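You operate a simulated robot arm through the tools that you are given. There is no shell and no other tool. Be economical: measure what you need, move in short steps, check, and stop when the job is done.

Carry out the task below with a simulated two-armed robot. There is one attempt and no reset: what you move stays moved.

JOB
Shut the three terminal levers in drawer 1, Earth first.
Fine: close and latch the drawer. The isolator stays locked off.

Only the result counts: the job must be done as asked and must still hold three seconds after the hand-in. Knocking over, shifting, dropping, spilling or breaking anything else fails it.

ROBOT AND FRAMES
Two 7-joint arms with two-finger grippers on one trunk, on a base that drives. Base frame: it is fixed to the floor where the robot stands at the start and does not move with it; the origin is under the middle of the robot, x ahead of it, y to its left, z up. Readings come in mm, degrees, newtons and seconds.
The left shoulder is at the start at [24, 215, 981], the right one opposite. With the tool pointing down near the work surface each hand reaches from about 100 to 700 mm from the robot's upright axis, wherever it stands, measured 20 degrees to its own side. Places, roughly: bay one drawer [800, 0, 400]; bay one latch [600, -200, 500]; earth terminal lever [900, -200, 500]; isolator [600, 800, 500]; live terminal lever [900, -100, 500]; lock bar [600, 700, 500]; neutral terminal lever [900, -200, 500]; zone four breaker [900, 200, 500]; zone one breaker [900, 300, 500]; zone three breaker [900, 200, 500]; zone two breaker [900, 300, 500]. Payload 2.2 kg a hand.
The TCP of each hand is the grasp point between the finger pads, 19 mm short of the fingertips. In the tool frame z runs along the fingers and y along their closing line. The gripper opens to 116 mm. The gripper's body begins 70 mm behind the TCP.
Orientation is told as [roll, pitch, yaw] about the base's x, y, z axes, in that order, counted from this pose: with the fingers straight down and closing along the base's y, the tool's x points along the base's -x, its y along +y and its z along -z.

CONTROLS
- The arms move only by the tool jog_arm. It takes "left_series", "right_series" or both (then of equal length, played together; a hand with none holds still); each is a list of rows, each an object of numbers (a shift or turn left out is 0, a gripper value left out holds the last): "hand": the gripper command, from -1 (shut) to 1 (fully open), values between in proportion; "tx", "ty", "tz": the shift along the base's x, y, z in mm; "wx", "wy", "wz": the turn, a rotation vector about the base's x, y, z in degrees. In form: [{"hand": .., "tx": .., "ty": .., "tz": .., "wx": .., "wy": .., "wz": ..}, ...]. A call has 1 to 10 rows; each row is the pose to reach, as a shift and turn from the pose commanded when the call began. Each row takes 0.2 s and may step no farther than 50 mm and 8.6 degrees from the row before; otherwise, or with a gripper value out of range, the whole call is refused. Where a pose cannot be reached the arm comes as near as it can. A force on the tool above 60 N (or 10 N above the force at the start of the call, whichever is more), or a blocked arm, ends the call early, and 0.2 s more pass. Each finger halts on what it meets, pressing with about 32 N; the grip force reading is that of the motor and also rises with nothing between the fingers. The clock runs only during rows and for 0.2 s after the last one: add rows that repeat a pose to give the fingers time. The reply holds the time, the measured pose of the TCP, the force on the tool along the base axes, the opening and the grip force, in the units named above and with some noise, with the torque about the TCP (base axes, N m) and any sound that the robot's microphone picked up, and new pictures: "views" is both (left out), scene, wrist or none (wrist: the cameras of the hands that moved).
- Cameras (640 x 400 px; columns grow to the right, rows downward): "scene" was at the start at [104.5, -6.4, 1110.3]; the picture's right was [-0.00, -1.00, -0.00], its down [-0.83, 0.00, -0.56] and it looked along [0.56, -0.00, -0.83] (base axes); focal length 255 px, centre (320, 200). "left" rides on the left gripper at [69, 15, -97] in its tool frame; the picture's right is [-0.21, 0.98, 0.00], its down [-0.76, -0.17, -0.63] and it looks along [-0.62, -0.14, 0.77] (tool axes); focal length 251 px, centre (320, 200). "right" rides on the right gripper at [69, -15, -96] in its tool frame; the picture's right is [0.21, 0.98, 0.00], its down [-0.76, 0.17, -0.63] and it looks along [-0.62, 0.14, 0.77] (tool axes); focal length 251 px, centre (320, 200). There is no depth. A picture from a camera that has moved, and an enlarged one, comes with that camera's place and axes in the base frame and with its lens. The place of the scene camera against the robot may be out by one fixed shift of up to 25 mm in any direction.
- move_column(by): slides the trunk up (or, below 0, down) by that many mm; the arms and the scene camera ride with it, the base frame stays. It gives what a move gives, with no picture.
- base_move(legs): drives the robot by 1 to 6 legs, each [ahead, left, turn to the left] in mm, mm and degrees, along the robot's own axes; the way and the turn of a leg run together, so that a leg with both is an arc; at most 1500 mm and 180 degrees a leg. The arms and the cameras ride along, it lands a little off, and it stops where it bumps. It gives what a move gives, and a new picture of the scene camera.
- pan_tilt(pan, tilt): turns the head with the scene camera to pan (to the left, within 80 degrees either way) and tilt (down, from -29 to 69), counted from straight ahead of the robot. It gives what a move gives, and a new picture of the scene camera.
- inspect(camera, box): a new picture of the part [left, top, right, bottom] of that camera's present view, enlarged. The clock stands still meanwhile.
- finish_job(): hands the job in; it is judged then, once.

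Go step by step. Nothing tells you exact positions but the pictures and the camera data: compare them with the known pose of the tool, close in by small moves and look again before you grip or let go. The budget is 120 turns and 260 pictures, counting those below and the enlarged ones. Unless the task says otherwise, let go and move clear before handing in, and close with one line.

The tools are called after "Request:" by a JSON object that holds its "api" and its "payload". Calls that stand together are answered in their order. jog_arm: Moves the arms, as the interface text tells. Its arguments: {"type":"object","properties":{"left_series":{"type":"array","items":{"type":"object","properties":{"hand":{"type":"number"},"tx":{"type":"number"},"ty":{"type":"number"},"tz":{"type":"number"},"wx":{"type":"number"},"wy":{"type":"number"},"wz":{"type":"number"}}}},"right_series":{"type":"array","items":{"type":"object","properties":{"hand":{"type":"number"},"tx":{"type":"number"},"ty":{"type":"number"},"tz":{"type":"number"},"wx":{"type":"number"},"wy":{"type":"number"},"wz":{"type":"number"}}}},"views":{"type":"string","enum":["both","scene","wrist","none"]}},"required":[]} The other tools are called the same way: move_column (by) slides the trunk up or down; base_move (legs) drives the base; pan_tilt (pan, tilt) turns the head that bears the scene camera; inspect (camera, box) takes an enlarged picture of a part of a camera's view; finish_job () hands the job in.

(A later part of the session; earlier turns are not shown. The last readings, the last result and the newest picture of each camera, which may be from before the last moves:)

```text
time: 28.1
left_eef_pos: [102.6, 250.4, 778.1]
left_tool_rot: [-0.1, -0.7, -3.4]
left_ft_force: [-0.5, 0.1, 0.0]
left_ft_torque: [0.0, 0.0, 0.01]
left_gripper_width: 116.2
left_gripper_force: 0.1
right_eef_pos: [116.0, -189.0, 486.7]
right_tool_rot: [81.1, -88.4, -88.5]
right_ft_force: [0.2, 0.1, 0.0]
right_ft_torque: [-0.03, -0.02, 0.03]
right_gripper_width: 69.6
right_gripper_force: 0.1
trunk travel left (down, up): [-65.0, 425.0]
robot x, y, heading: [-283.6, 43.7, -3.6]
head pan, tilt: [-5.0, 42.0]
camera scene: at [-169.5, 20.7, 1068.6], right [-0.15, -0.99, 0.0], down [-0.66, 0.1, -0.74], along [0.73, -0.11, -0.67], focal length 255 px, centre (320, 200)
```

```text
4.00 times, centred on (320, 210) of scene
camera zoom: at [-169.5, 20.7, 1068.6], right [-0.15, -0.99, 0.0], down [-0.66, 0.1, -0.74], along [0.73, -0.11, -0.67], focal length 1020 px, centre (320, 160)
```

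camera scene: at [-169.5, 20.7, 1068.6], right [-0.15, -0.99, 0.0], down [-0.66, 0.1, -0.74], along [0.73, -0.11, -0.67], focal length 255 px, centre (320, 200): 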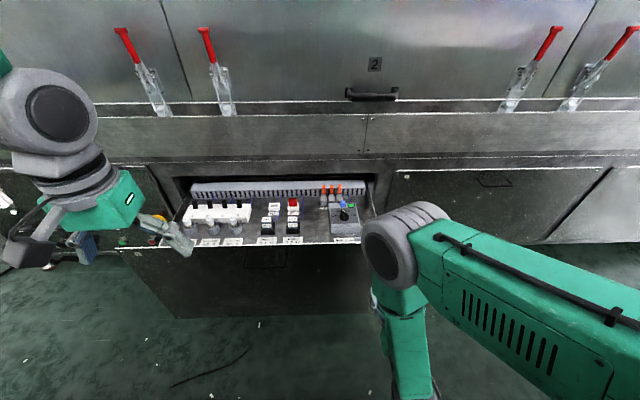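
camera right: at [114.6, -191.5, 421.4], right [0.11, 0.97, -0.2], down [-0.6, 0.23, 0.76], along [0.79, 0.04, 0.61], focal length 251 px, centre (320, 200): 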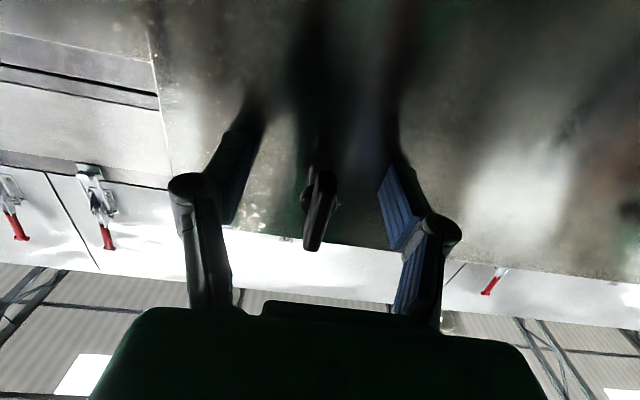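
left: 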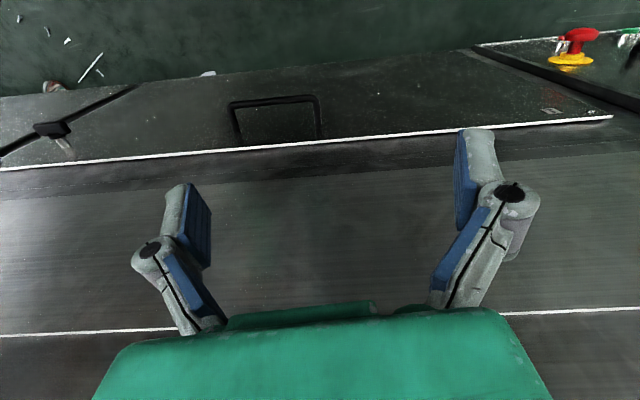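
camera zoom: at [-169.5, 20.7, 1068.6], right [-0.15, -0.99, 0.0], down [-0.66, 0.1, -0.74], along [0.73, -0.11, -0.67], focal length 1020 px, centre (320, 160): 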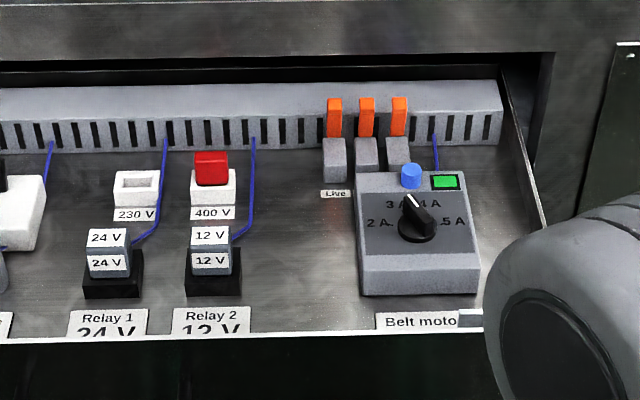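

The T-bar is vertical near [212, -186, 502]; the live lever is the leftmost, and the others' labels are hidden behind the starter box. I'll regrasp the T and pull further.

Request:
{"api": "jog_arm", "payload": {"right_series": [{"tx": 30, "ty": 2, "tz": 14}, {"tx": 60, "ty": 2, "tz": 14}, {"tx": 94, "ty": 2, "tz": 14}, {"tx": 94, "ty": 2, "tz": 14}, {"tx": 94, "ty": 2, "tz": 14, "hand": -1}, {"tx": 94, "ty": 2, "tz": 14, "hand": -1}, {"tx": 94, "ty": 2, "tz": 14, "hand": -1}, {"tx": 94, "ty": 2, "tz": 14, "hand": -1}], "views": "wrist"}}

```text
time: 29.9
left_eef_pos: [101.0, 251.1, 778.4]
left_tool_rot: [-0.1, -0.6, -3.4]
left_ft_force: [0.7, 0.5, 0.6]
left_ft_torque: [0.0, -0.02, 0.03]
left_gripper_width: 115.9
left_gripper_force: 0.0
right_eef_pos: [212.4, -187.4, 502.2]
right_tool_rot: [82.9, -88.4, -90.3]
right_ft_force: [3.1, -2.9, 2.4]
right_ft_torque: [-0.04, 0.05, 0.15]
right_gripper_width: 5.7
right_gripper_force: 29.2
trunk travel left (down, up): [-65.0, 425.0]
robot x, y, heading: [-287.5, 41.6, -3.7]
head pan, tilt: [-5.0, 42.0]
camera right: at [115.4, -187.9, 434.6], right [0.13, 0.97, -0.19], down [-0.61, 0.23, 0.76], along [0.79, 0.02, 0.62], focal length 251 px, centre (320, 200)
```

right: 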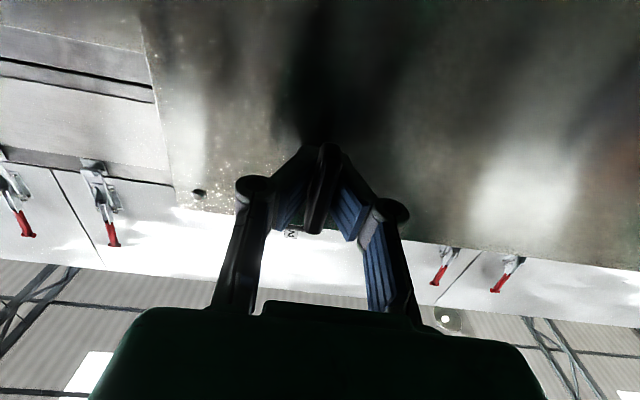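

Gripped with little load. Pulling another 80 mm along the slide, watching for an end stop.

Request:
{"api": "jog_arm", "payload": {"right_series": [{"tx": -15, "ty": 1.8}, {"tx": -30, "ty": 3.6}, {"tx": -45, "ty": 5.5}, {"tx": -60, "ty": 7.3}, {"tx": -75, "ty": 9.1}, {"tx": -80, "ty": 9.7}, {"tx": -80, "ty": 9.7}], "views": "scene"}}

```text
time: 31.5
left_eef_pos: [101.2, 250.6, 778.4]
left_tool_rot: [0.0, -0.6, -3.4]
left_ft_force: [0.3, 0.1, 1.1]
left_ft_torque: [0.01, 0.0, -0.03]
left_gripper_width: 116.0
left_gripper_force: 0.1
right_eef_pos: [129.7, -176.9, 499.3]
right_tool_rot: [79.9, -88.4, -87.3]
right_ft_force: [-0.6, 1.3, 0.1]
right_ft_torque: [0.0, 0.02, 0.0]
right_gripper_width: 0.1
right_gripper_force: 28.4
trunk travel left (down, up): [-65.0, 425.0]
robot x, y, heading: [-284.6, 38.6, -4.0]
head pan, tilt: [-5.0, 42.0]
camera scene: at [-169.5, 20.7, 1068.6], right [-0.15, -0.99, 0.0], down [-0.66, 0.1, -0.74], along [0.73, -0.11, -0.67], focal length 255 px, centre (320, 200)
```

scene: 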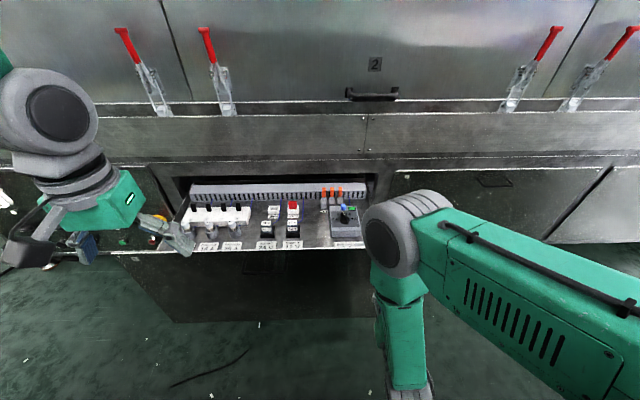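

The gripper slipped off at what seems the drawer's end stop (~310 mm). I'll lift the right hand clear and turn it fingers-down to view the levers from above.

Request:
{"api": "jog_arm", "payload": {"right_series": [{"tx": -10, "tz": 20, "wx": 1.0, "wy": 8.4}, {"tx": -10, "tz": 45, "wx": 2.0, "wy": 16.8}, {"tx": -10, "tz": 75, "wx": 3.1, "wy": 25.2}, {"tx": -10, "tz": 105, "wx": 4.1, "wy": 33.6}, {"tx": 0, "tz": 135, "wx": 5.1, "wy": 42}, {"tx": 10, "tz": 165, "wx": 6.1, "wy": 50.4}, {"tx": 20, "tz": 195, "wx": 7.1, "wy": 58.8}, {"tx": 40, "tz": 220, "wx": 8.2, "wy": 67.2}, {"tx": 60, "tz": 240, "wx": 9.2, "wy": 75.6}, {"tx": 90, "tz": 250, "wx": 10.2, "wy": 84}]}}

```text
time: 33.7
left_eef_pos: [102.7, 250.8, 778.1]
left_tool_rot: [0.0, -0.6, -3.5]
left_ft_force: [0.5, -0.5, 0.0]
left_ft_torque: [-0.04, 0.01, 0.01]
left_gripper_width: 116.0
left_gripper_force: 0.1
right_eef_pos: [223.0, -179.7, 758.1]
right_tool_rot: [0.6, -5.6, -9.2]
right_ft_force: [0.7, -0.3, 0.0]
right_ft_torque: [0.04, 0.01, 0.03]
right_gripper_width: 0.1
right_gripper_force: 28.3
trunk travel left (down, up): [-65.0, 425.0]
robot x, y, heading: [-283.1, 40.8, -3.6]
head pan, tilt: [-5.0, 42.0]
camera scene: at [-167.8, 20.1, 1068.2], right [-0.15, -0.99, 0.0], down [-0.67, 0.1, -0.74], along [0.73, -0.11, -0.67], focal length 255 px, centre (320, 200)
camera right: at [143.6, -182.8, 847.8], right [-0.05, 1.0, -0.01], down [0.71, 0.05, 0.71], along [0.71, 0.03, -0.71], focal length 251 px, centre (320, 200)
```

scene: 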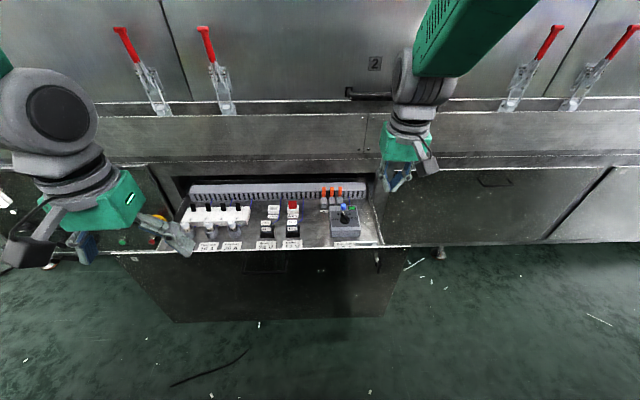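
right: 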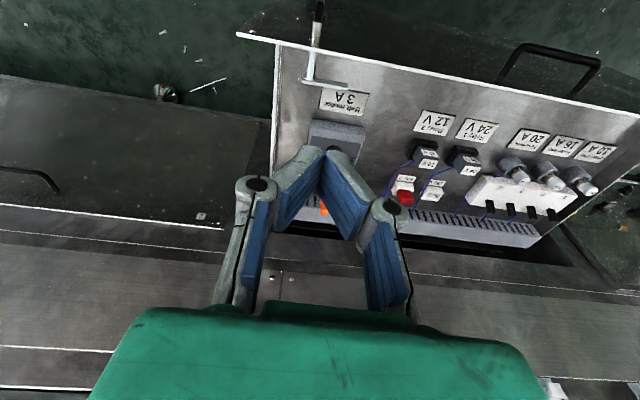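

The fingers hide the levers; I'll open the gripper to see between them.

Request:
{"api": "jog_arm", "payload": {"right_series": [{"hand": 1, "tx": 15, "tz": -15}, {"hand": 1, "tx": 30, "tz": -30}, {"hand": 1, "tx": 30, "tz": -30}], "views": "wrist"}}

Request:
{"api": "inspect", "payload": {"camera": "right", "box": [220, 80, 420, 280]}}

Request:
{"api": "inspect", "payload": {"camera": "scene", "box": [300, 170, 390, 240]}}

```text
time: 34.5
left_eef_pos: [101.3, 251.1, 777.9]
left_tool_rot: [-0.1, -0.6, -3.4]
left_ft_force: [0.3, -0.6, 0.0]
left_ft_torque: [0.04, 0.01, 0.03]
left_gripper_width: 115.9
left_gripper_force: 0.1
right_eef_pos: [250.0, -176.0, 719.6]
right_tool_rot: [-0.5, -5.1, -8.6]
right_ft_force: [-0.6, -0.1, 0.6]
right_ft_torque: [0.0, 0.02, -0.05]
right_gripper_width: 116.3
right_gripper_force: 0.1
trunk travel left (down, up): [-65.0, 425.0]
robot x, y, heading: [-286.4, 41.1, -3.9]
head pan, tilt: [-5.0, 42.0]
camera right: at [171.0, -178.9, 811.2], right [-0.07, 1.0, -0.03], down [0.71, 0.07, 0.7], along [0.7, 0.03, -0.72], focal length 251 px, centre (320, 200)
```

right: 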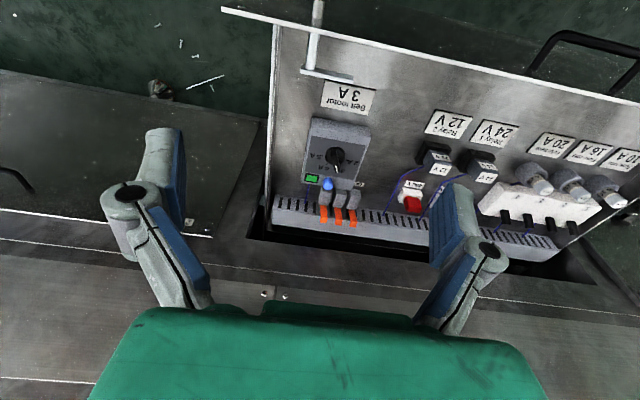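

```text
2.00 times, centred on (320, 180) of right
camera zoom: at [171.0, -178.9, 811.2], right [-0.07, 1.0, -0.03], down [0.71, 0.07, 0.7], along [0.7, 0.03, -0.72], focal length 503 px, centre (320, 240)
```

zoom: 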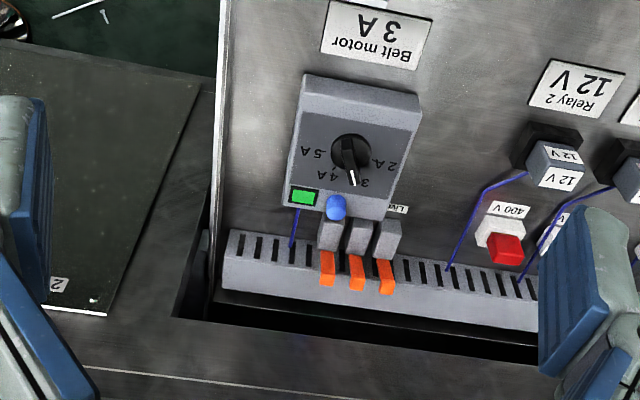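

```text
5.71 times, centred on (345, 205) of scene
camera zoom: at [-168.9, 20.9, 1068.6], right [-0.15, -0.99, 0.0], down [-0.66, 0.1, -0.74], along [0.73, -0.11, -0.67], focal length 1457 px, centre (177, 171)
```

zoom: 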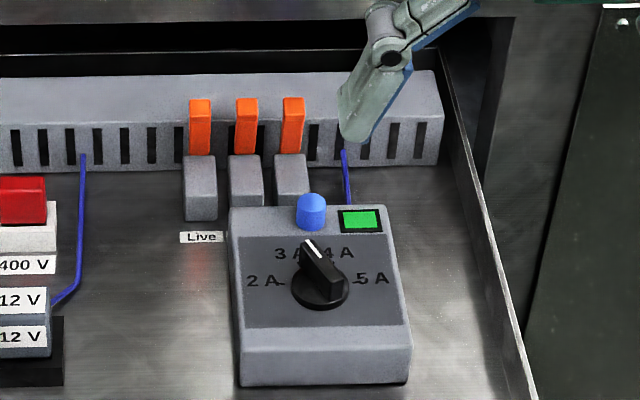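

The levers stand upright, Live on the left (higher y); I need the other two labels. I'll drive slightly forward and raise the hand over the levers for a steeper view.

Request:
{"api": "base_move", "payload": {"legs": [[70, 0, -2]]}}

Request:
{"api": "jog_arm", "payload": {"right_series": [{"tx": 20, "tz": 30}, {"tx": 40, "ty": 0, "tz": 60}, {"tx": 65, "tz": 85}, {"tx": 95, "ty": 5, "tz": 95, "wy": 4}, {"tx": 115, "ty": 10, "tz": 100, "wy": 8}, {"tx": 130, "ty": 15, "tz": 100, "wy": 12}, {"tx": 130, "ty": 15, "tz": 100, "wy": 16}]}}

```text
time: 35.5
left_eef_pos: [180.4, 238.3, 775.8]
left_tool_rot: [-0.5, -0.4, -5.3]
left_ft_force: [0.4, 0.2, 0.3]
left_ft_torque: [-0.03, -0.01, 0.02]
left_gripper_width: 115.9
left_gripper_force: 0.0
right_eef_pos: [313.5, -195.1, 721.4]
right_tool_rot: [-0.8, -5.0, -10.4]
right_ft_force: [1.0, -0.4, -0.5]
right_ft_torque: [-0.03, 0.02, 0.0]
right_gripper_width: 116.2
right_gripper_force: 0.2
trunk travel left (down, up): [-65.0, 425.0]
robot x, y, heading: [-212.2, 37.4, -5.6]
head pan, tilt: [-5.0, 42.0]
camera scene: at [-97.0, 18.4, 1068.3], right [-0.19, -0.98, 0.01], down [-0.66, 0.12, -0.74], along [0.73, -0.14, -0.67], focal length 255 px, centre (320, 200)
```

scene: 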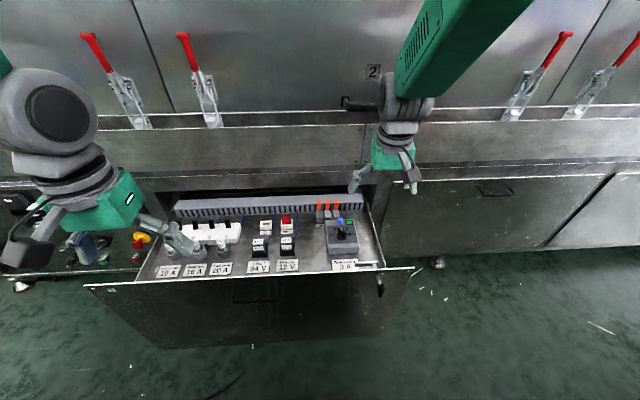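

```text
time: 37.1
left_eef_pos: [177.9, 235.2, 778.9]
left_tool_rot: [0.0, -0.7, -5.4]
left_ft_force: [0.1, 0.2, 0.1]
left_ft_torque: [0.03, -0.01, 0.02]
left_gripper_width: 116.0
left_gripper_force: 0.0
right_eef_pos: [433.5, -179.6, 822.3]
right_tool_rot: [-3.3, 10.5, -10.7]
right_ft_force: [1.3, 0.8, 0.0]
right_ft_torque: [-0.04, -0.03, 0.0]
right_gripper_width: 115.9
right_gripper_force: 0.1
right hand out of reach, approached as far as the arm can: row 7
trunk travel left (down, up): [-65.0, 425.0]
robot x, y, heading: [-213.8, 38.0, -6.1]
head pan, tilt: [-5.0, 42.0]
camera scene: at [-98.2, 13.4, 1068.5], right [-0.19, -0.98, 0.0], down [-0.66, 0.12, -0.74], along [0.73, -0.14, -0.67], focal length 255 px, centre (320, 200)
camera right: at [382.6, -180.4, 930.9], right [-0.04, 1.0, -0.02], down [0.88, 0.04, 0.47], along [0.47, 0.0, -0.88], focal length 251 px, centre (320, 200)
```

scene: 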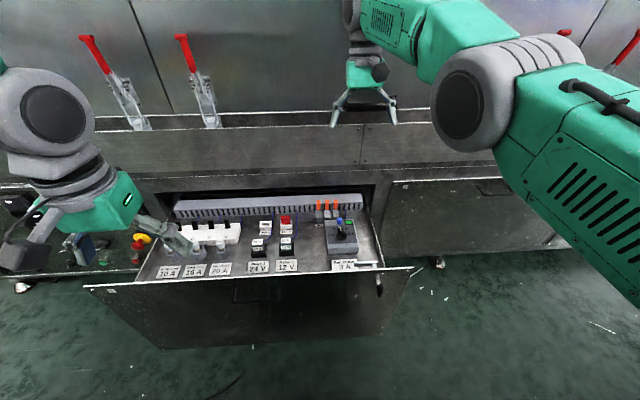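
right: 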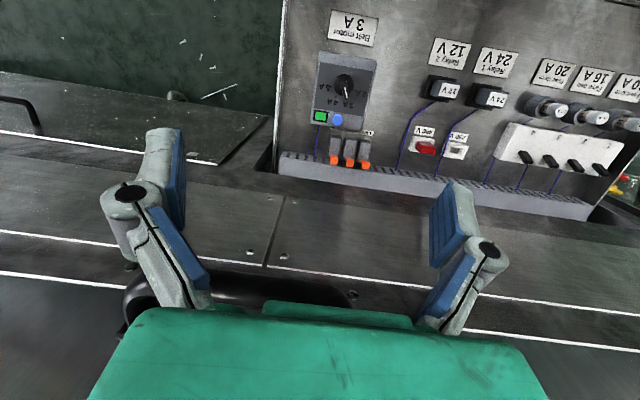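

Request:
{"api": "inspect", "payload": {"camera": "right", "box": [300, 105, 400, 185]}}

Request:
{"api": "inspect", "payload": {"camera": "scene", "box": [300, 190, 380, 240]}}

```text
5.00 times, centred on (350, 145) of right
camera zoom: at [382.6, -180.4, 930.9], right [-0.04, 1.0, -0.02], down [0.88, 0.04, 0.47], along [0.47, 0.0, -0.88], focal length 1257 px, centre (170, 475)
```

zoom: 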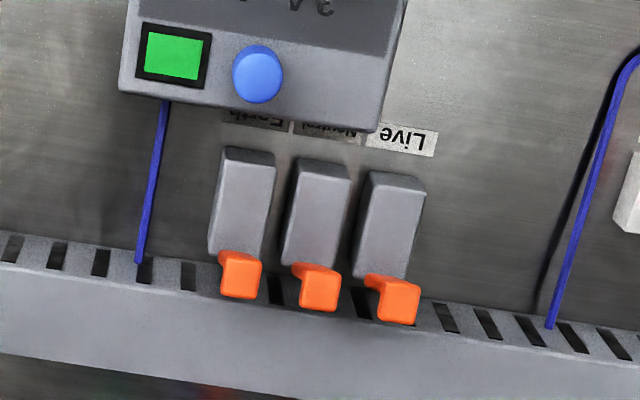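

```text
8.00 times, centred on (340, 215) of scene
camera zoom: at [-98.2, 13.4, 1068.5], right [-0.19, -0.98, 0.0], down [-0.66, 0.12, -0.74], along [0.73, -0.14, -0.67], focal length 2039 px, centre (160, 80)
```

zoom: 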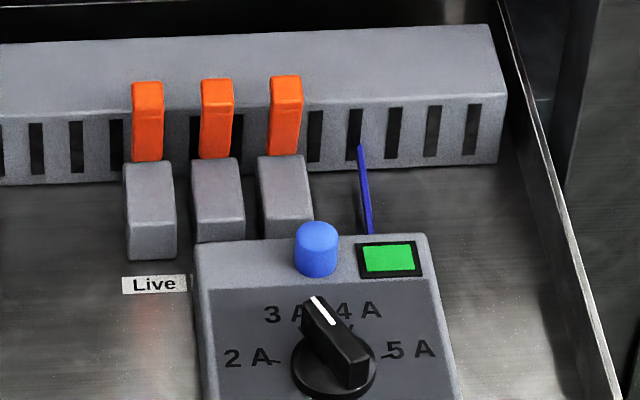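

Labels read Earth (rightmost), Neutral (middle), Live (left). I take the lever tips to be near [533,-156,496], [536,-128,496] and [540,-100,496], hinged at the rear, so they fold toward the robot. I'll shut the fingers, tilt the hand so the fingers point forward and down, and drive closer.

Request:
{"api": "jog_arm", "payload": {"right_series": [{"hand": -1, "tx": -15, "wy": -6, "wz": 0.7}, {"hand": -1, "tx": -30, "wy": -12, "wz": 1.4}, {"hand": -1, "tx": -50, "tz": -10, "wy": -18, "wz": 2.1}, {"hand": -1, "tx": -70, "tz": -20, "wy": -24, "wz": 2.8}, {"hand": -1, "tx": -90, "tz": -30, "wy": -30, "wz": 3.5}, {"hand": -1, "tx": -100, "tz": -40, "wy": -35, "wz": 3.5}, {"hand": -1, "tx": -100, "tz": -40, "wy": -35, "wz": 3.5}], "views": "none"}}

Request:
{"api": "base_move", "payload": {"legs": [[110, 0, 0]]}}

```text
time: 38.7
left_eef_pos: [177.0, 233.3, 778.4]
left_tool_rot: [0.0, -0.8, -5.5]
left_ft_force: [-0.8, 0.1, 0.3]
left_ft_torque: [-0.01, 0.04, 0.0]
left_gripper_width: 115.7
left_gripper_force: 0.0
right_eef_pos: [332.8, -181.9, 783.4]
right_tool_rot: [2.2, -24.3, -7.8]
right_ft_force: [0.0, -0.8, 0.4]
right_ft_torque: [-0.04, -0.03, -0.05]
right_gripper_width: 0.0
right_gripper_force: 29.2
trunk travel left (down, up): [-65.0, 425.0]
robot x, y, heading: [-214.0, 36.4, -5.7]
head pan, tilt: [-5.0, 42.0]
```

```text
time: 39.9
left_eef_pos: [284.1, 223.7, 778.1]
left_tool_rot: [-0.2, -0.6, -5.4]
left_ft_force: [-0.6, -0.2, -0.4]
left_ft_torque: [0.0, 0.01, 0.02]
left_gripper_width: 115.8
left_gripper_force: 0.0
right_eef_pos: [441.3, -192.4, 782.4]
right_tool_rot: [2.1, -24.0, -7.7]
right_ft_force: [0.0, 1.5, -0.1]
right_ft_torque: [0.0, -0.01, 0.02]
right_gripper_width: 0.0
right_gripper_force: 28.3
trunk travel left (down, up): [-65.0, 425.0]
robot x, y, heading: [-108.0, 24.3, -5.5]
head pan, tilt: [-5.0, 42.0]
camera scene: at [9.0, 1.4, 1068.4], right [-0.19, -0.98, 0.0], down [-0.66, 0.12, -0.74], along [0.73, -0.14, -0.67], focal length 255 px, centre (320, 200)
```

scene: 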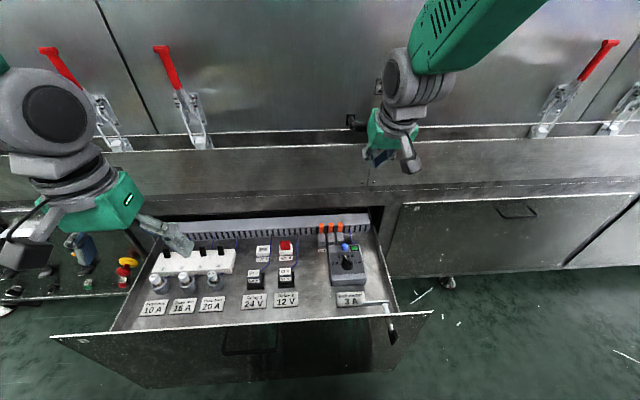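

Clear view. I'll bring the closed fingers down to about 100 mm above the Earth lever and look again.

Request:
{"api": "jog_arm", "payload": {"right_series": [{"tx": 10, "ty": 8, "tz": -40}, {"tx": 20, "ty": 16, "tz": -80}, {"tx": 30, "ty": 24, "tz": -115}, {"tx": 40, "ty": 32, "tz": -150}, {"tx": 50, "ty": 37, "tz": -180}, {"tx": 50, "ty": 37, "tz": -180}]}}

Request:
{"api": "inspect", "payload": {"camera": "right", "box": [220, 60, 420, 220]}}

Request:
{"api": "inspect", "payload": {"camera": "scene", "box": [270, 130, 450, 300]}}

```text
time: 41.3
left_eef_pos: [282.6, 224.2, 780.1]
left_tool_rot: [-0.2, -0.7, -5.4]
left_ft_force: [-0.1, 0.0, -0.1]
left_ft_torque: [0.0, -0.03, -0.03]
left_gripper_width: 116.1
left_gripper_force: 0.2
right_eef_pos: [488.9, -155.0, 604.1]
right_tool_rot: [2.3, -24.2, -7.7]
right_ft_force: [0.6, 0.4, -0.9]
right_ft_torque: [0.01, -0.03, -0.01]
right_gripper_width: 0.1
right_gripper_force: 28.3
trunk travel left (down, up): [-65.0, 425.0]
robot x, y, heading: [-105.0, 22.9, -5.6]
head pan, tilt: [-5.0, 42.0]
camera scene: at [7.9, 2.0, 1068.6], right [-0.19, -0.98, 0.0], down [-0.66, 0.12, -0.74], along [0.73, -0.14, -0.67], focal length 255 px, centre (320, 200)
camera right: at [384.8, -159.6, 663.8], right [-0.08, 1.0, -0.05], down [0.44, 0.08, 0.89], along [0.89, 0.05, -0.45], focal length 251 px, centre (320, 200)
```

scene: 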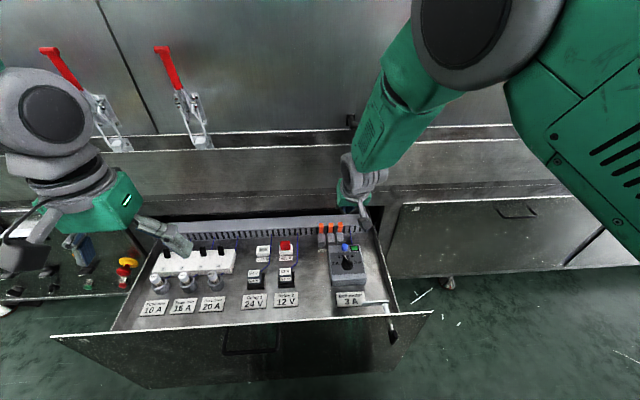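
right: 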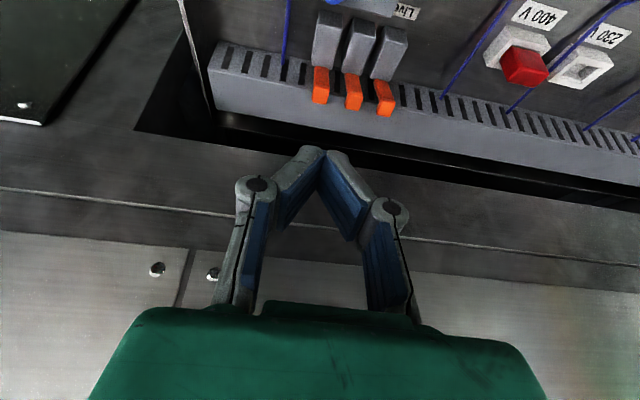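

```text
2.50 times, centred on (320, 140) of right
camera zoom: at [384.8, -159.6, 663.8], right [-0.08, 1.0, -0.05], down [0.44, 0.08, 0.89], along [0.89, 0.05, -0.45], focal length 629 px, centre (320, 350)
```

zoom: 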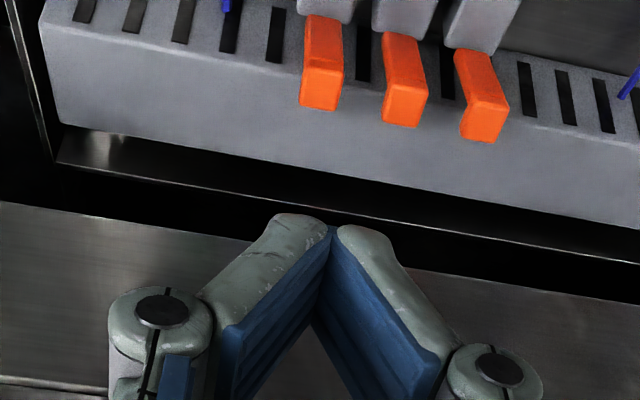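

```text
2.35 times, centred on (360, 215) of scene
camera zoom: at [7.9, 2.0, 1068.6], right [-0.19, -0.98, 0.0], down [-0.66, 0.12, -0.74], along [0.73, -0.14, -0.67], focal length 600 px, centre (226, 165)
```

zoom: 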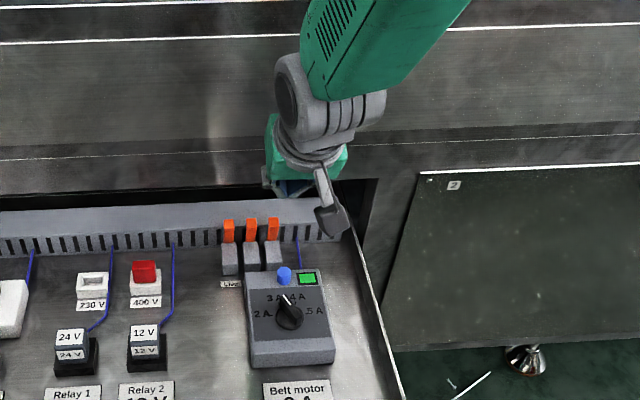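

Refined Earth lever top is about [533, -157, 493], with the duct behind it at z≈465. I'll lower the fingertip into the gap behind the lever top in small steps.

Request:
{"api": "jog_arm", "payload": {"right_series": [{"tx": 25, "ty": -1, "tz": -20}, {"tx": 51, "ty": -1, "tz": -50}, {"tx": 61, "ty": -1, "tz": -70}, {"tx": 61, "ty": -1, "tz": -88}, {"tx": 61, "ty": -1, "tz": -88}]}}

Request:
{"api": "inspect", "payload": {"camera": "right", "box": [240, 40, 400, 200]}}

Request:
{"api": "inspect", "payload": {"camera": "scene", "box": [300, 190, 400, 270]}}

```text
time: 42.1
left_eef_pos: [279.8, 223.3, 780.6]
left_tool_rot: [-0.1, -0.9, -5.4]
left_ft_force: [-0.3, 0.0, -1.1]
left_ft_torque: [0.01, 0.01, 0.0]
left_gripper_width: 116.2
left_gripper_force: 0.0
right_eef_pos: [543.5, -154.8, 541.4]
right_tool_rot: [2.2, -24.0, -7.7]
right_ft_force: [-1.5, -0.2, -0.1]
right_ft_torque: [0.04, 0.01, 0.0]
right_gripper_width: 0.0
right_gripper_force: 28.0
trunk travel left (down, up): [-65.0, 425.0]
robot x, y, heading: [-109.7, 26.7, -5.8]
head pan, tilt: [-5.0, 42.0]
stopped in row 3 (right hand): the force on the tool passed its limit at 71 N (the readings are from after the stop); the commanded pose is now the measured one
camera scene: at [8.0, 2.0, 1068.6], right [-0.19, -0.98, 0.0], down [-0.66, 0.12, -0.74], along [0.73, -0.14, -0.67], focal length 255 px, centre (320, 200)
camera right: at [439.7, -159.1, 601.5], right [-0.08, 1.0, -0.05], down [0.45, 0.08, 0.89], along [0.89, 0.04, -0.45], focal length 251 px, centre (320, 200)
```

scene: 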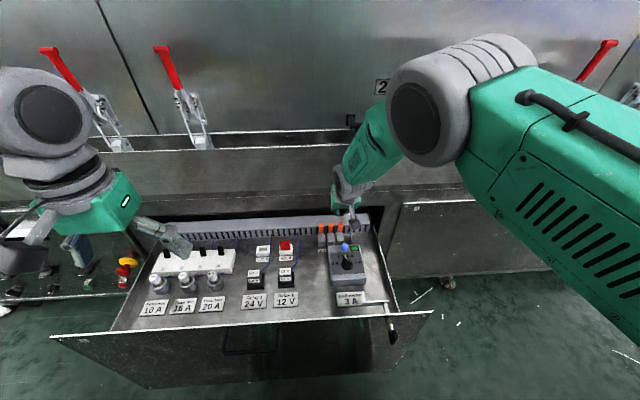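
right: 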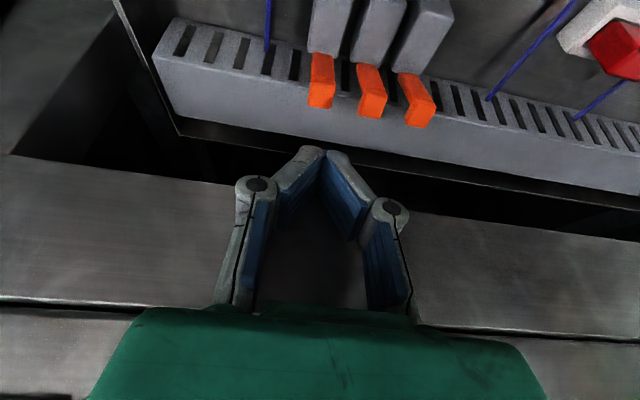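

```text
2.50 times, centred on (320, 120) of right
camera zoom: at [439.7, -159.1, 601.5], right [-0.08, 1.0, -0.05], down [0.45, 0.08, 0.89], along [0.89, 0.04, -0.45], focal length 629 px, centre (320, 400)
```

zoom: 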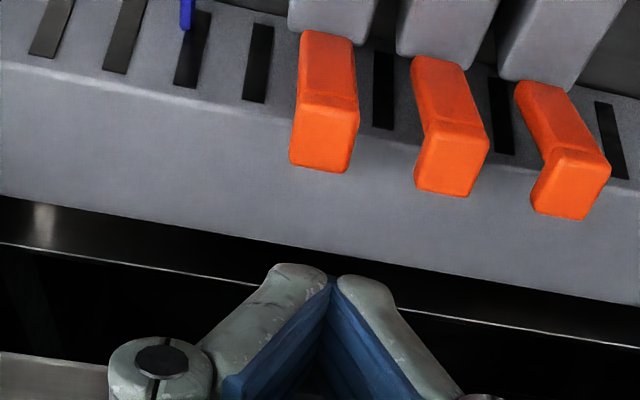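

```text
5.00 times, centred on (350, 230) of scene
camera zoom: at [8.0, 2.0, 1068.6], right [-0.19, -0.98, 0.0], down [-0.66, 0.12, -0.74], along [0.73, -0.14, -0.67], focal length 1274 px, centre (170, 50)
```

zoom: 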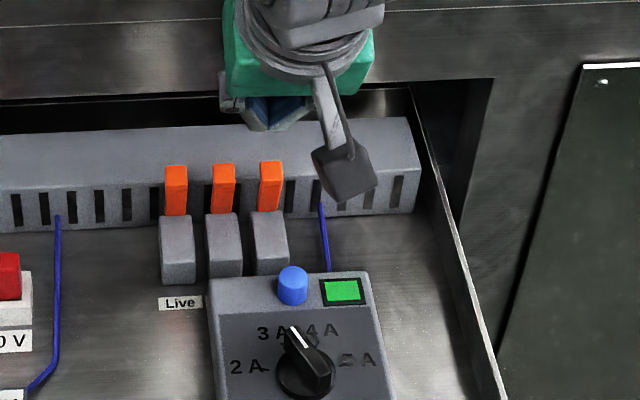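

The finger touched the frame lip at about x≈562, z≈528. I'll descend a little nearer the robot, then slip back under the lip behind the lever.

Request:
{"api": "jog_arm", "payload": {"right_series": [{"tx": -4.5, "ty": -2}, {"tx": -4.5, "ty": -2, "tz": -12}, {"tx": -4.5, "ty": -2, "tz": -22}, {"tx": 4.5, "ty": -2, "tz": -22}, {"tx": 4.5, "ty": -2, "tz": -32}, {"tx": 4.5, "ty": -2, "tz": -40}, {"tx": 4.5, "ty": -2, "tz": -40}]}}

Request:
{"api": "inspect", "payload": {"camera": "right", "box": [240, 40, 400, 200]}}

Request:
{"api": "inspect", "payload": {"camera": "scene", "box": [300, 190, 400, 270]}}

```text
time: 43.4
left_eef_pos: [277.3, 224.9, 782.5]
left_tool_rot: [-0.1, -1.2, -5.5]
left_ft_force: [-0.8, -0.3, -0.1]
left_ft_torque: [-0.02, -0.04, 0.02]
left_gripper_width: 115.9
left_gripper_force: 0.2
right_eef_pos: [544.1, -155.1, 509.7]
right_tool_rot: [2.3, -23.9, -7.9]
right_ft_force: [-33.5, 0.4, 20.9]
right_ft_torque: [-0.25, -2.83, -0.36]
right_gripper_width: 0.0
right_gripper_force: 28.5
trunk travel left (down, up): [-65.0, 425.0]
robot x, y, heading: [-108.4, 27.2, -5.7]
head pan, tilt: [-5.0, 42.0]
stopped in row 6 (right hand): the force on the tool passed its limit at 93 N (the readings are from after the stop); the commanded pose is now the measured one
camera scene: at [1.0, 2.9, 1069.4], right [-0.19, -0.98, 0.0], down [-0.66, 0.12, -0.74], along [0.73, -0.14, -0.67], focal length 255 px, centre (320, 200)
camera right: at [440.5, -159.9, 570.5], right [-0.08, 1.0, -0.05], down [0.45, 0.08, 0.89], along [0.89, 0.04, -0.45], focal length 251 px, centre (320, 200)
```

scene: 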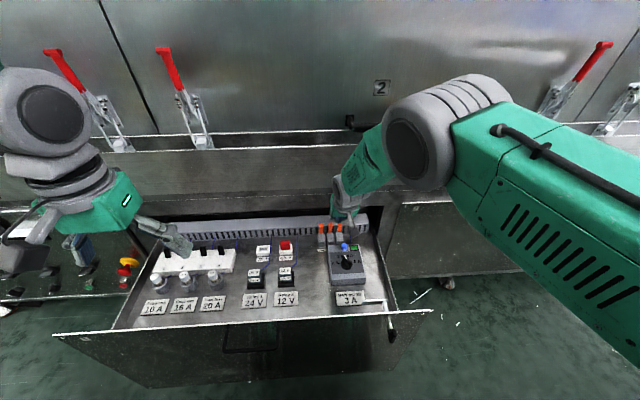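
right: 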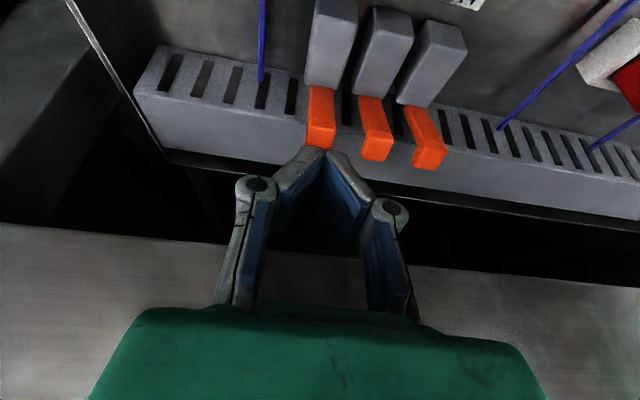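

```text
2.50 times, centred on (320, 120) of right
camera zoom: at [440.5, -159.9, 570.5], right [-0.08, 1.0, -0.05], down [0.45, 0.08, 0.89], along [0.89, 0.04, -0.45], focal length 629 px, centre (320, 400)
```

zoom: 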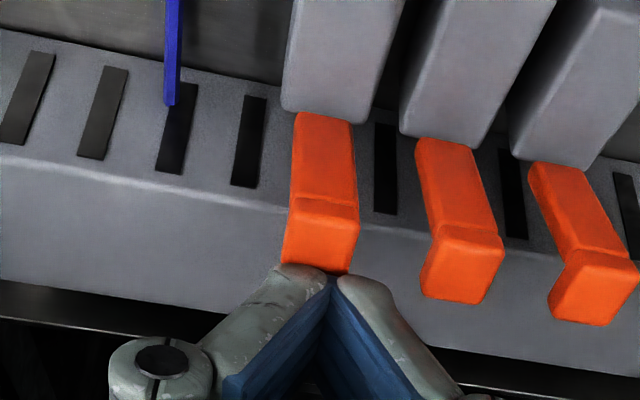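

```text
5.00 times, centred on (350, 230) of scene
camera zoom: at [1.0, 2.9, 1069.4], right [-0.19, -0.98, 0.0], down [-0.66, 0.12, -0.74], along [0.73, -0.14, -0.67], focal length 1274 px, centre (170, 50)
```

zoom: 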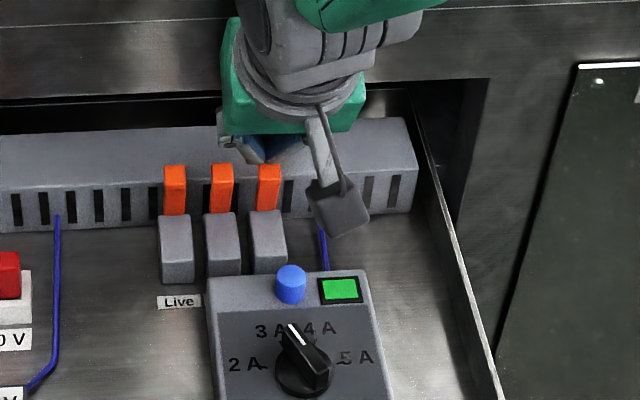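

The contact torque shows the gripper body is hitting the overhanging ledge (about x≈518, z≈600), so I need more tilt to reach under it. I'll back off, tilt to about 40° and come in along the finger axis.

Request:
{"api": "jog_arm", "payload": {"right_series": [{"tx": -5, "tz": 10}, {"tx": -25, "tz": 30}, {"tx": -40, "tz": 46}, {"tx": -40, "tz": 46, "wx": -1, "wy": -8}, {"tx": -40, "tz": 46, "wx": -2.1, "wy": -15.9}, {"tx": -40, "tz": 46, "wx": -2.1, "wy": -15.9}]}}

Request:
{"api": "inspect", "payload": {"camera": "right", "box": [220, 0, 420, 200]}}

```text
time: 44.8
left_eef_pos: [279.5, 224.2, 780.3]
left_tool_rot: [0.0, -1.0, -5.4]
left_ft_force: [-0.5, 0.0, -0.9]
left_ft_torque: [-0.03, -0.03, 0.01]
left_gripper_width: 116.0
left_gripper_force: 0.0
right_eef_pos: [507.7, -156.1, 553.4]
right_tool_rot: [2.4, -40.1, -7.7]
right_ft_force: [-0.3, 0.0, 0.2]
right_ft_torque: [-0.01, 0.01, -0.01]
right_gripper_width: 0.1
right_gripper_force: 28.7
trunk travel left (down, up): [-65.0, 425.0]
robot x, y, heading: [-106.5, 24.7, -5.9]
head pan, tilt: [-5.0, 42.0]
camera scene: at [7.1, 2.1, 1068.5], right [-0.19, -0.98, 0.0], down [-0.66, 0.12, -0.74], along [0.73, -0.14, -0.67], focal length 255 px, centre (320, 200)
camera right: at [391.2, -159.8, 583.5], right [-0.06, 0.99, -0.11], down [0.19, 0.12, 0.98], along [0.98, 0.03, -0.19], focal length 251 px, centre (320, 200)
```

scene: 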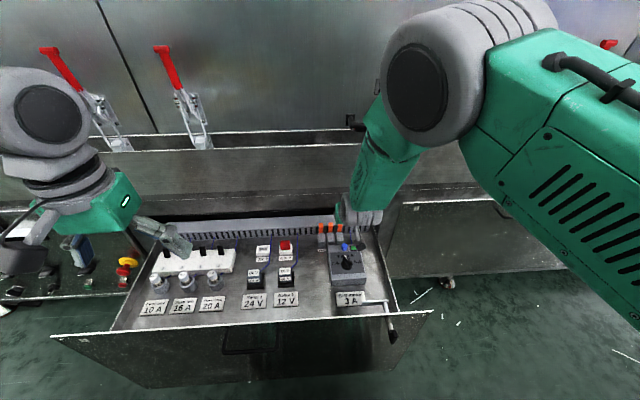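
right: 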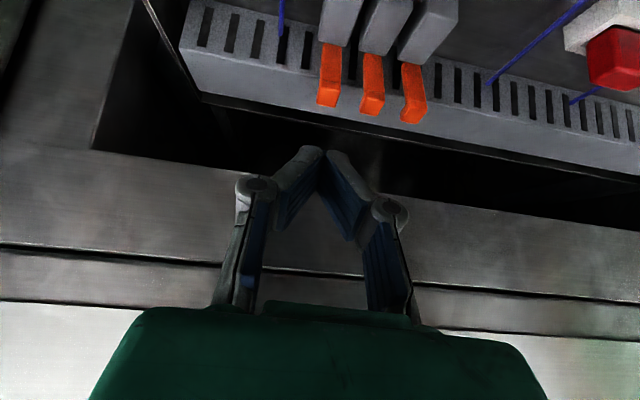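

```text
2.00 times, centred on (320, 100) of right
camera zoom: at [391.2, -159.8, 583.5], right [-0.06, 0.99, -0.11], down [0.19, 0.12, 0.98], along [0.98, 0.03, -0.19], focal length 503 px, centre (320, 400)
```

zoom: 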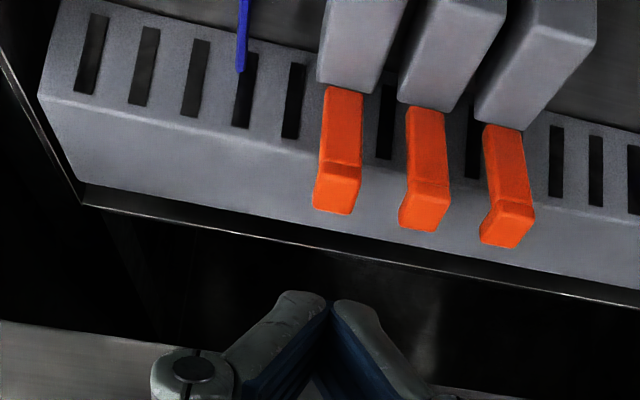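

Good alignment; nothing touching. Moving in along the finger axis to place the tip behind the Earth lever.

Request:
{"api": "jog_arm", "payload": {"right_series": [{"tx": 12, "tz": -13}, {"tx": 24, "tz": -26}, {"tx": 35, "tz": -39}, {"tx": 44, "tz": -49}, {"tx": 44, "tz": -49}], "views": "wrist"}}

Request:
{"api": "inspect", "payload": {"camera": "right", "box": [220, 30, 420, 230]}}

```text
time: 46.0
left_eef_pos: [279.0, 223.6, 780.4]
left_tool_rot: [-0.1, -0.9, -5.4]
left_ft_force: [0.3, 0.0, -0.2]
left_ft_torque: [-0.03, 0.01, -0.01]
left_gripper_width: 116.1
left_gripper_force: 0.0
right_eef_pos: [550.0, -155.5, 505.3]
right_tool_rot: [2.4, -39.9, -7.9]
right_ft_force: [-0.3, -0.1, -0.6]
right_ft_torque: [-0.01, 0.03, 0.0]
right_gripper_width: 0.1
right_gripper_force: 28.6
trunk travel left (down, up): [-65.0, 425.0]
robot x, y, heading: [-108.7, 22.9, -5.8]
head pan, tilt: [-5.0, 42.0]
camera right: at [434.6, -159.1, 535.7], right [-0.06, 0.99, -0.11], down [0.19, 0.12, 0.98], along [0.98, 0.03, -0.19], focal length 251 px, centre (320, 200)
```

right: 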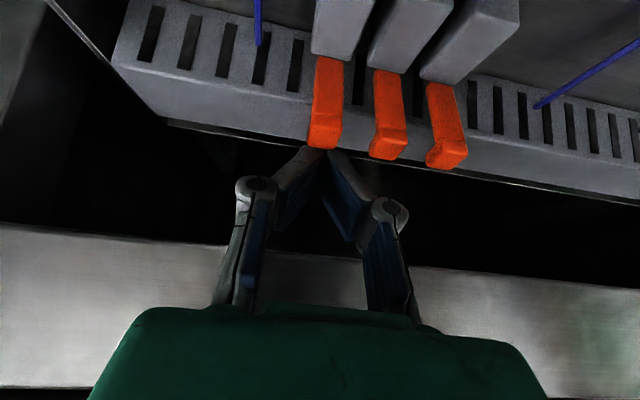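

```text
2.00 times, centred on (320, 130) of right
camera zoom: at [434.6, -159.1, 535.7], right [-0.06, 0.99, -0.11], down [0.19, 0.12, 0.98], along [0.98, 0.03, -0.19], focal length 503 px, centre (320, 340)
```

zoom: 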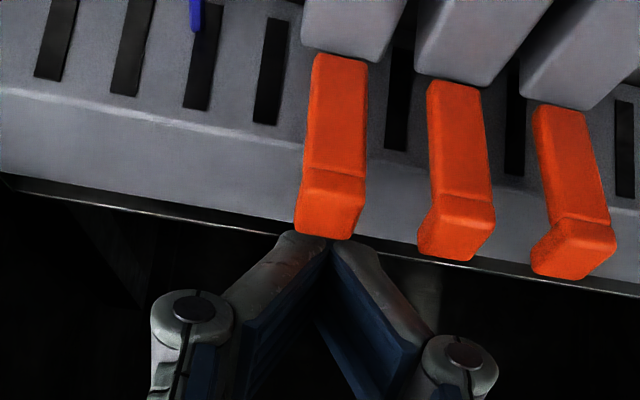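

The tip sits just behind the Earth lever's top. I'll lower 3 mm and sweep toward the robot to start folding the lever.

Request:
{"api": "jog_arm", "payload": {"right_series": [{"tz": -3}, {"tx": -10, "ty": 1, "tz": -3}, {"tx": -18, "ty": 2, "tz": -3}, {"tx": -26, "ty": 3, "tz": -4}, {"tx": -33, "ty": 4, "tz": -6}, {"tx": -33, "ty": 4, "tz": -6}], "views": "wrist"}}

Request:
{"api": "inspect", "payload": {"camera": "right", "box": [220, 30, 420, 230]}}

Request:
{"api": "inspect", "payload": {"camera": "scene", "box": [300, 190, 400, 270]}}

```text
time: 47.4
left_eef_pos: [278.0, 223.2, 780.4]
left_tool_rot: [-0.1, -1.1, -5.4]
left_ft_force: [-0.3, 0.2, 0.1]
left_ft_torque: [0.02, 0.01, -0.04]
left_gripper_width: 116.3
left_gripper_force: 0.0
right_eef_pos: [517.8, -151.5, 498.4]
right_tool_rot: [2.4, -40.0, -7.7]
right_ft_force: [-0.1, -0.1, 0.3]
right_ft_torque: [-0.03, -0.04, -0.03]
right_gripper_width: 0.0
right_gripper_force: 28.5
trunk travel left (down, up): [-65.0, 425.0]
robot x, y, heading: [-105.1, 26.6, -5.7]
head pan, tilt: [-5.0, 42.0]
camera right: at [401.4, -154.7, 528.7], right [-0.06, 0.99, -0.11], down [0.19, 0.12, 0.98], along [0.98, 0.03, -0.19], focal length 251 px, centre (320, 200)
```

right: 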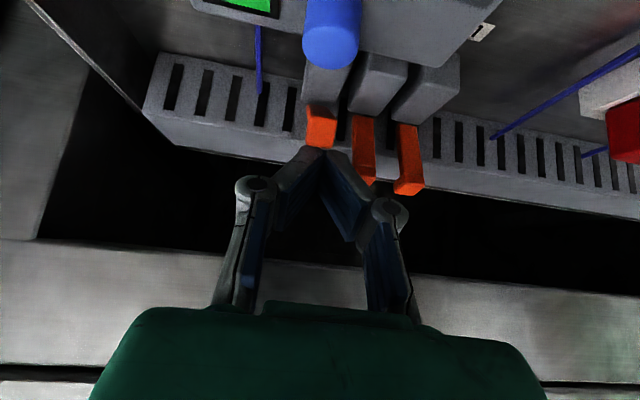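

```text
2.00 times, centred on (320, 130) of right
camera zoom: at [401.4, -154.7, 528.7], right [-0.06, 0.99, -0.11], down [0.19, 0.12, 0.98], along [0.98, 0.03, -0.19], focal length 503 px, centre (320, 340)
```

zoom: 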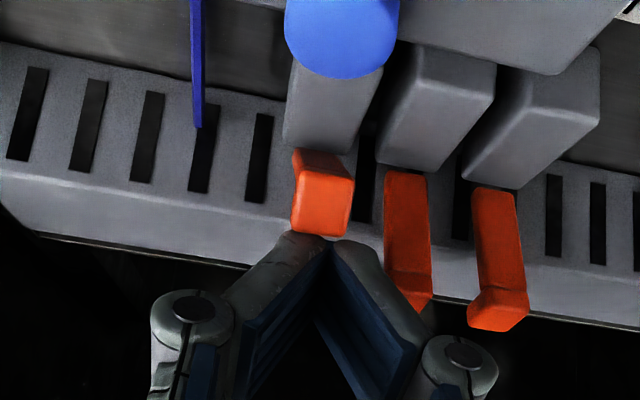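

```text
5.00 times, centred on (350, 230) of scene
camera zoom: at [7.2, 1.9, 1068.5], right [-0.19, -0.98, 0.0], down [-0.66, 0.12, -0.74], along [0.73, -0.14, -0.67], focal length 1274 px, centre (170, 50)
```

zoom: 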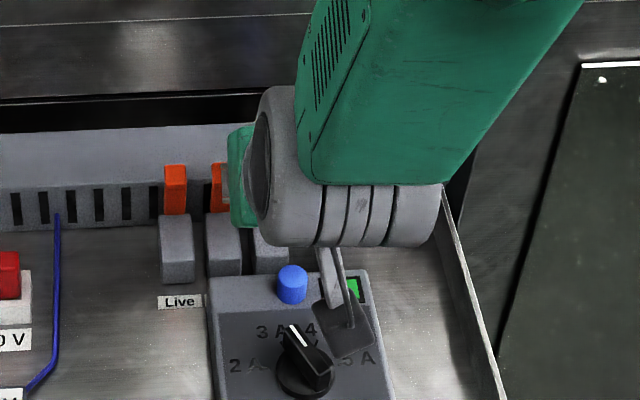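

The Earth lever is folding nicely and Neutral is untouched. I'll keep going while easing the tilt, then press down.

Request:
{"api": "jog_arm", "payload": {"right_series": [{"tx": -4, "ty": 0.5, "tz": -3, "wx": 1, "wy": 8}, {"tx": -10, "ty": 1, "tz": -7, "wx": 2.1, "wy": 15.9}, {"tx": -13, "ty": 1.5, "tz": -14, "wx": 2.1, "wy": 15.9}, {"tx": -16, "ty": 2, "tz": -20, "wx": 2.1, "wy": 15.9}, {"tx": -16, "ty": 2, "tz": -20, "wx": 2.1, "wy": 15.9}], "views": "wrist"}}

Request:
{"api": "inspect", "payload": {"camera": "right", "box": [220, 30, 420, 230]}}

```text
time: 48.5
left_eef_pos: [279.4, 223.4, 781.1]
left_tool_rot: [0.0, -1.0, -5.4]
left_ft_force: [-0.4, 0.1, 0.0]
left_ft_torque: [-0.04, 0.01, -0.02]
left_gripper_width: 116.0
left_gripper_force: 0.1
right_eef_pos: [501.7, -149.9, 479.4]
right_tool_rot: [2.3, -23.9, -7.8]
right_ft_force: [0.4, -1.0, -0.2]
right_ft_torque: [0.0, -0.05, -0.02]
right_gripper_width: 0.1
right_gripper_force: 28.5
right hand out of reach, approached as far as the arm can: row 2
trunk travel left (down, up): [-65.0, 425.0]
robot x, y, heading: [-106.7, 26.0, -5.6]
head pan, tilt: [-5.0, 42.0]
camera right: at [399.2, -155.2, 539.9], right [-0.08, 1.0, -0.05], down [0.45, 0.08, 0.89], along [0.89, 0.05, -0.45], focal length 251 px, centre (320, 200)
```

right: 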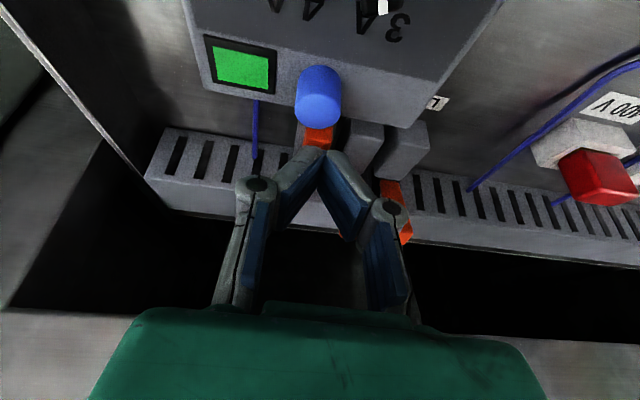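

```text
2.00 times, centred on (320, 130) of right
camera zoom: at [399.2, -155.2, 539.9], right [-0.08, 1.0, -0.05], down [0.45, 0.08, 0.89], along [0.89, 0.05, -0.45], focal length 503 px, centre (320, 340)
```

zoom: 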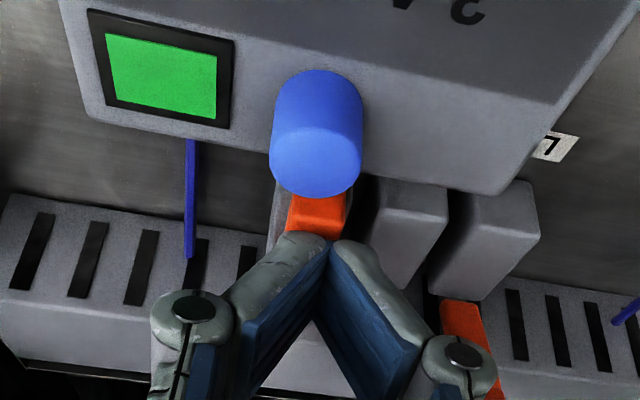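

The Earth lever is well over. I'll press it straight down with small steps to seat it.

Request:
{"api": "jog_arm", "payload": {"right_series": [{"tz": -4}, {"tz": -8}, {"tz": -12}, {"tz": -12}], "views": "wrist"}}

```text
time: 49.5
left_eef_pos: [277.5, 225.0, 780.7]
left_tool_rot: [-0.2, -1.2, -5.3]
left_ft_force: [-0.1, 0.9, -0.6]
left_ft_torque: [0.0, 0.01, 0.0]
left_gripper_width: 116.1
left_gripper_force: 0.0
right_eef_pos: [505.8, -151.9, 474.8]
right_tool_rot: [2.3, -24.8, -7.8]
right_ft_force: [2.6, -3.0, 42.5]
right_ft_torque: [-0.29, 0.09, 0.04]
right_gripper_width: 0.0
right_gripper_force: 28.3
trunk travel left (down, up): [-65.0, 425.0]
robot x, y, heading: [-104.2, 24.8, -5.6]
head pan, tilt: [-5.0, 42.0]
camera right: at [401.6, -155.1, 533.5], right [-0.08, 1.0, -0.05], down [0.43, 0.08, 0.9], along [0.9, 0.05, -0.44], focal length 251 px, centre (320, 200)
```

right: 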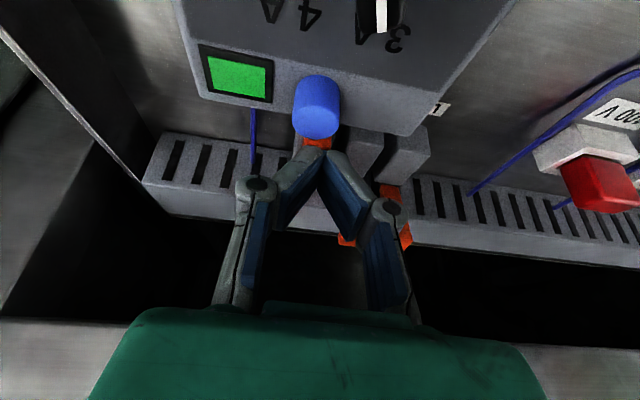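

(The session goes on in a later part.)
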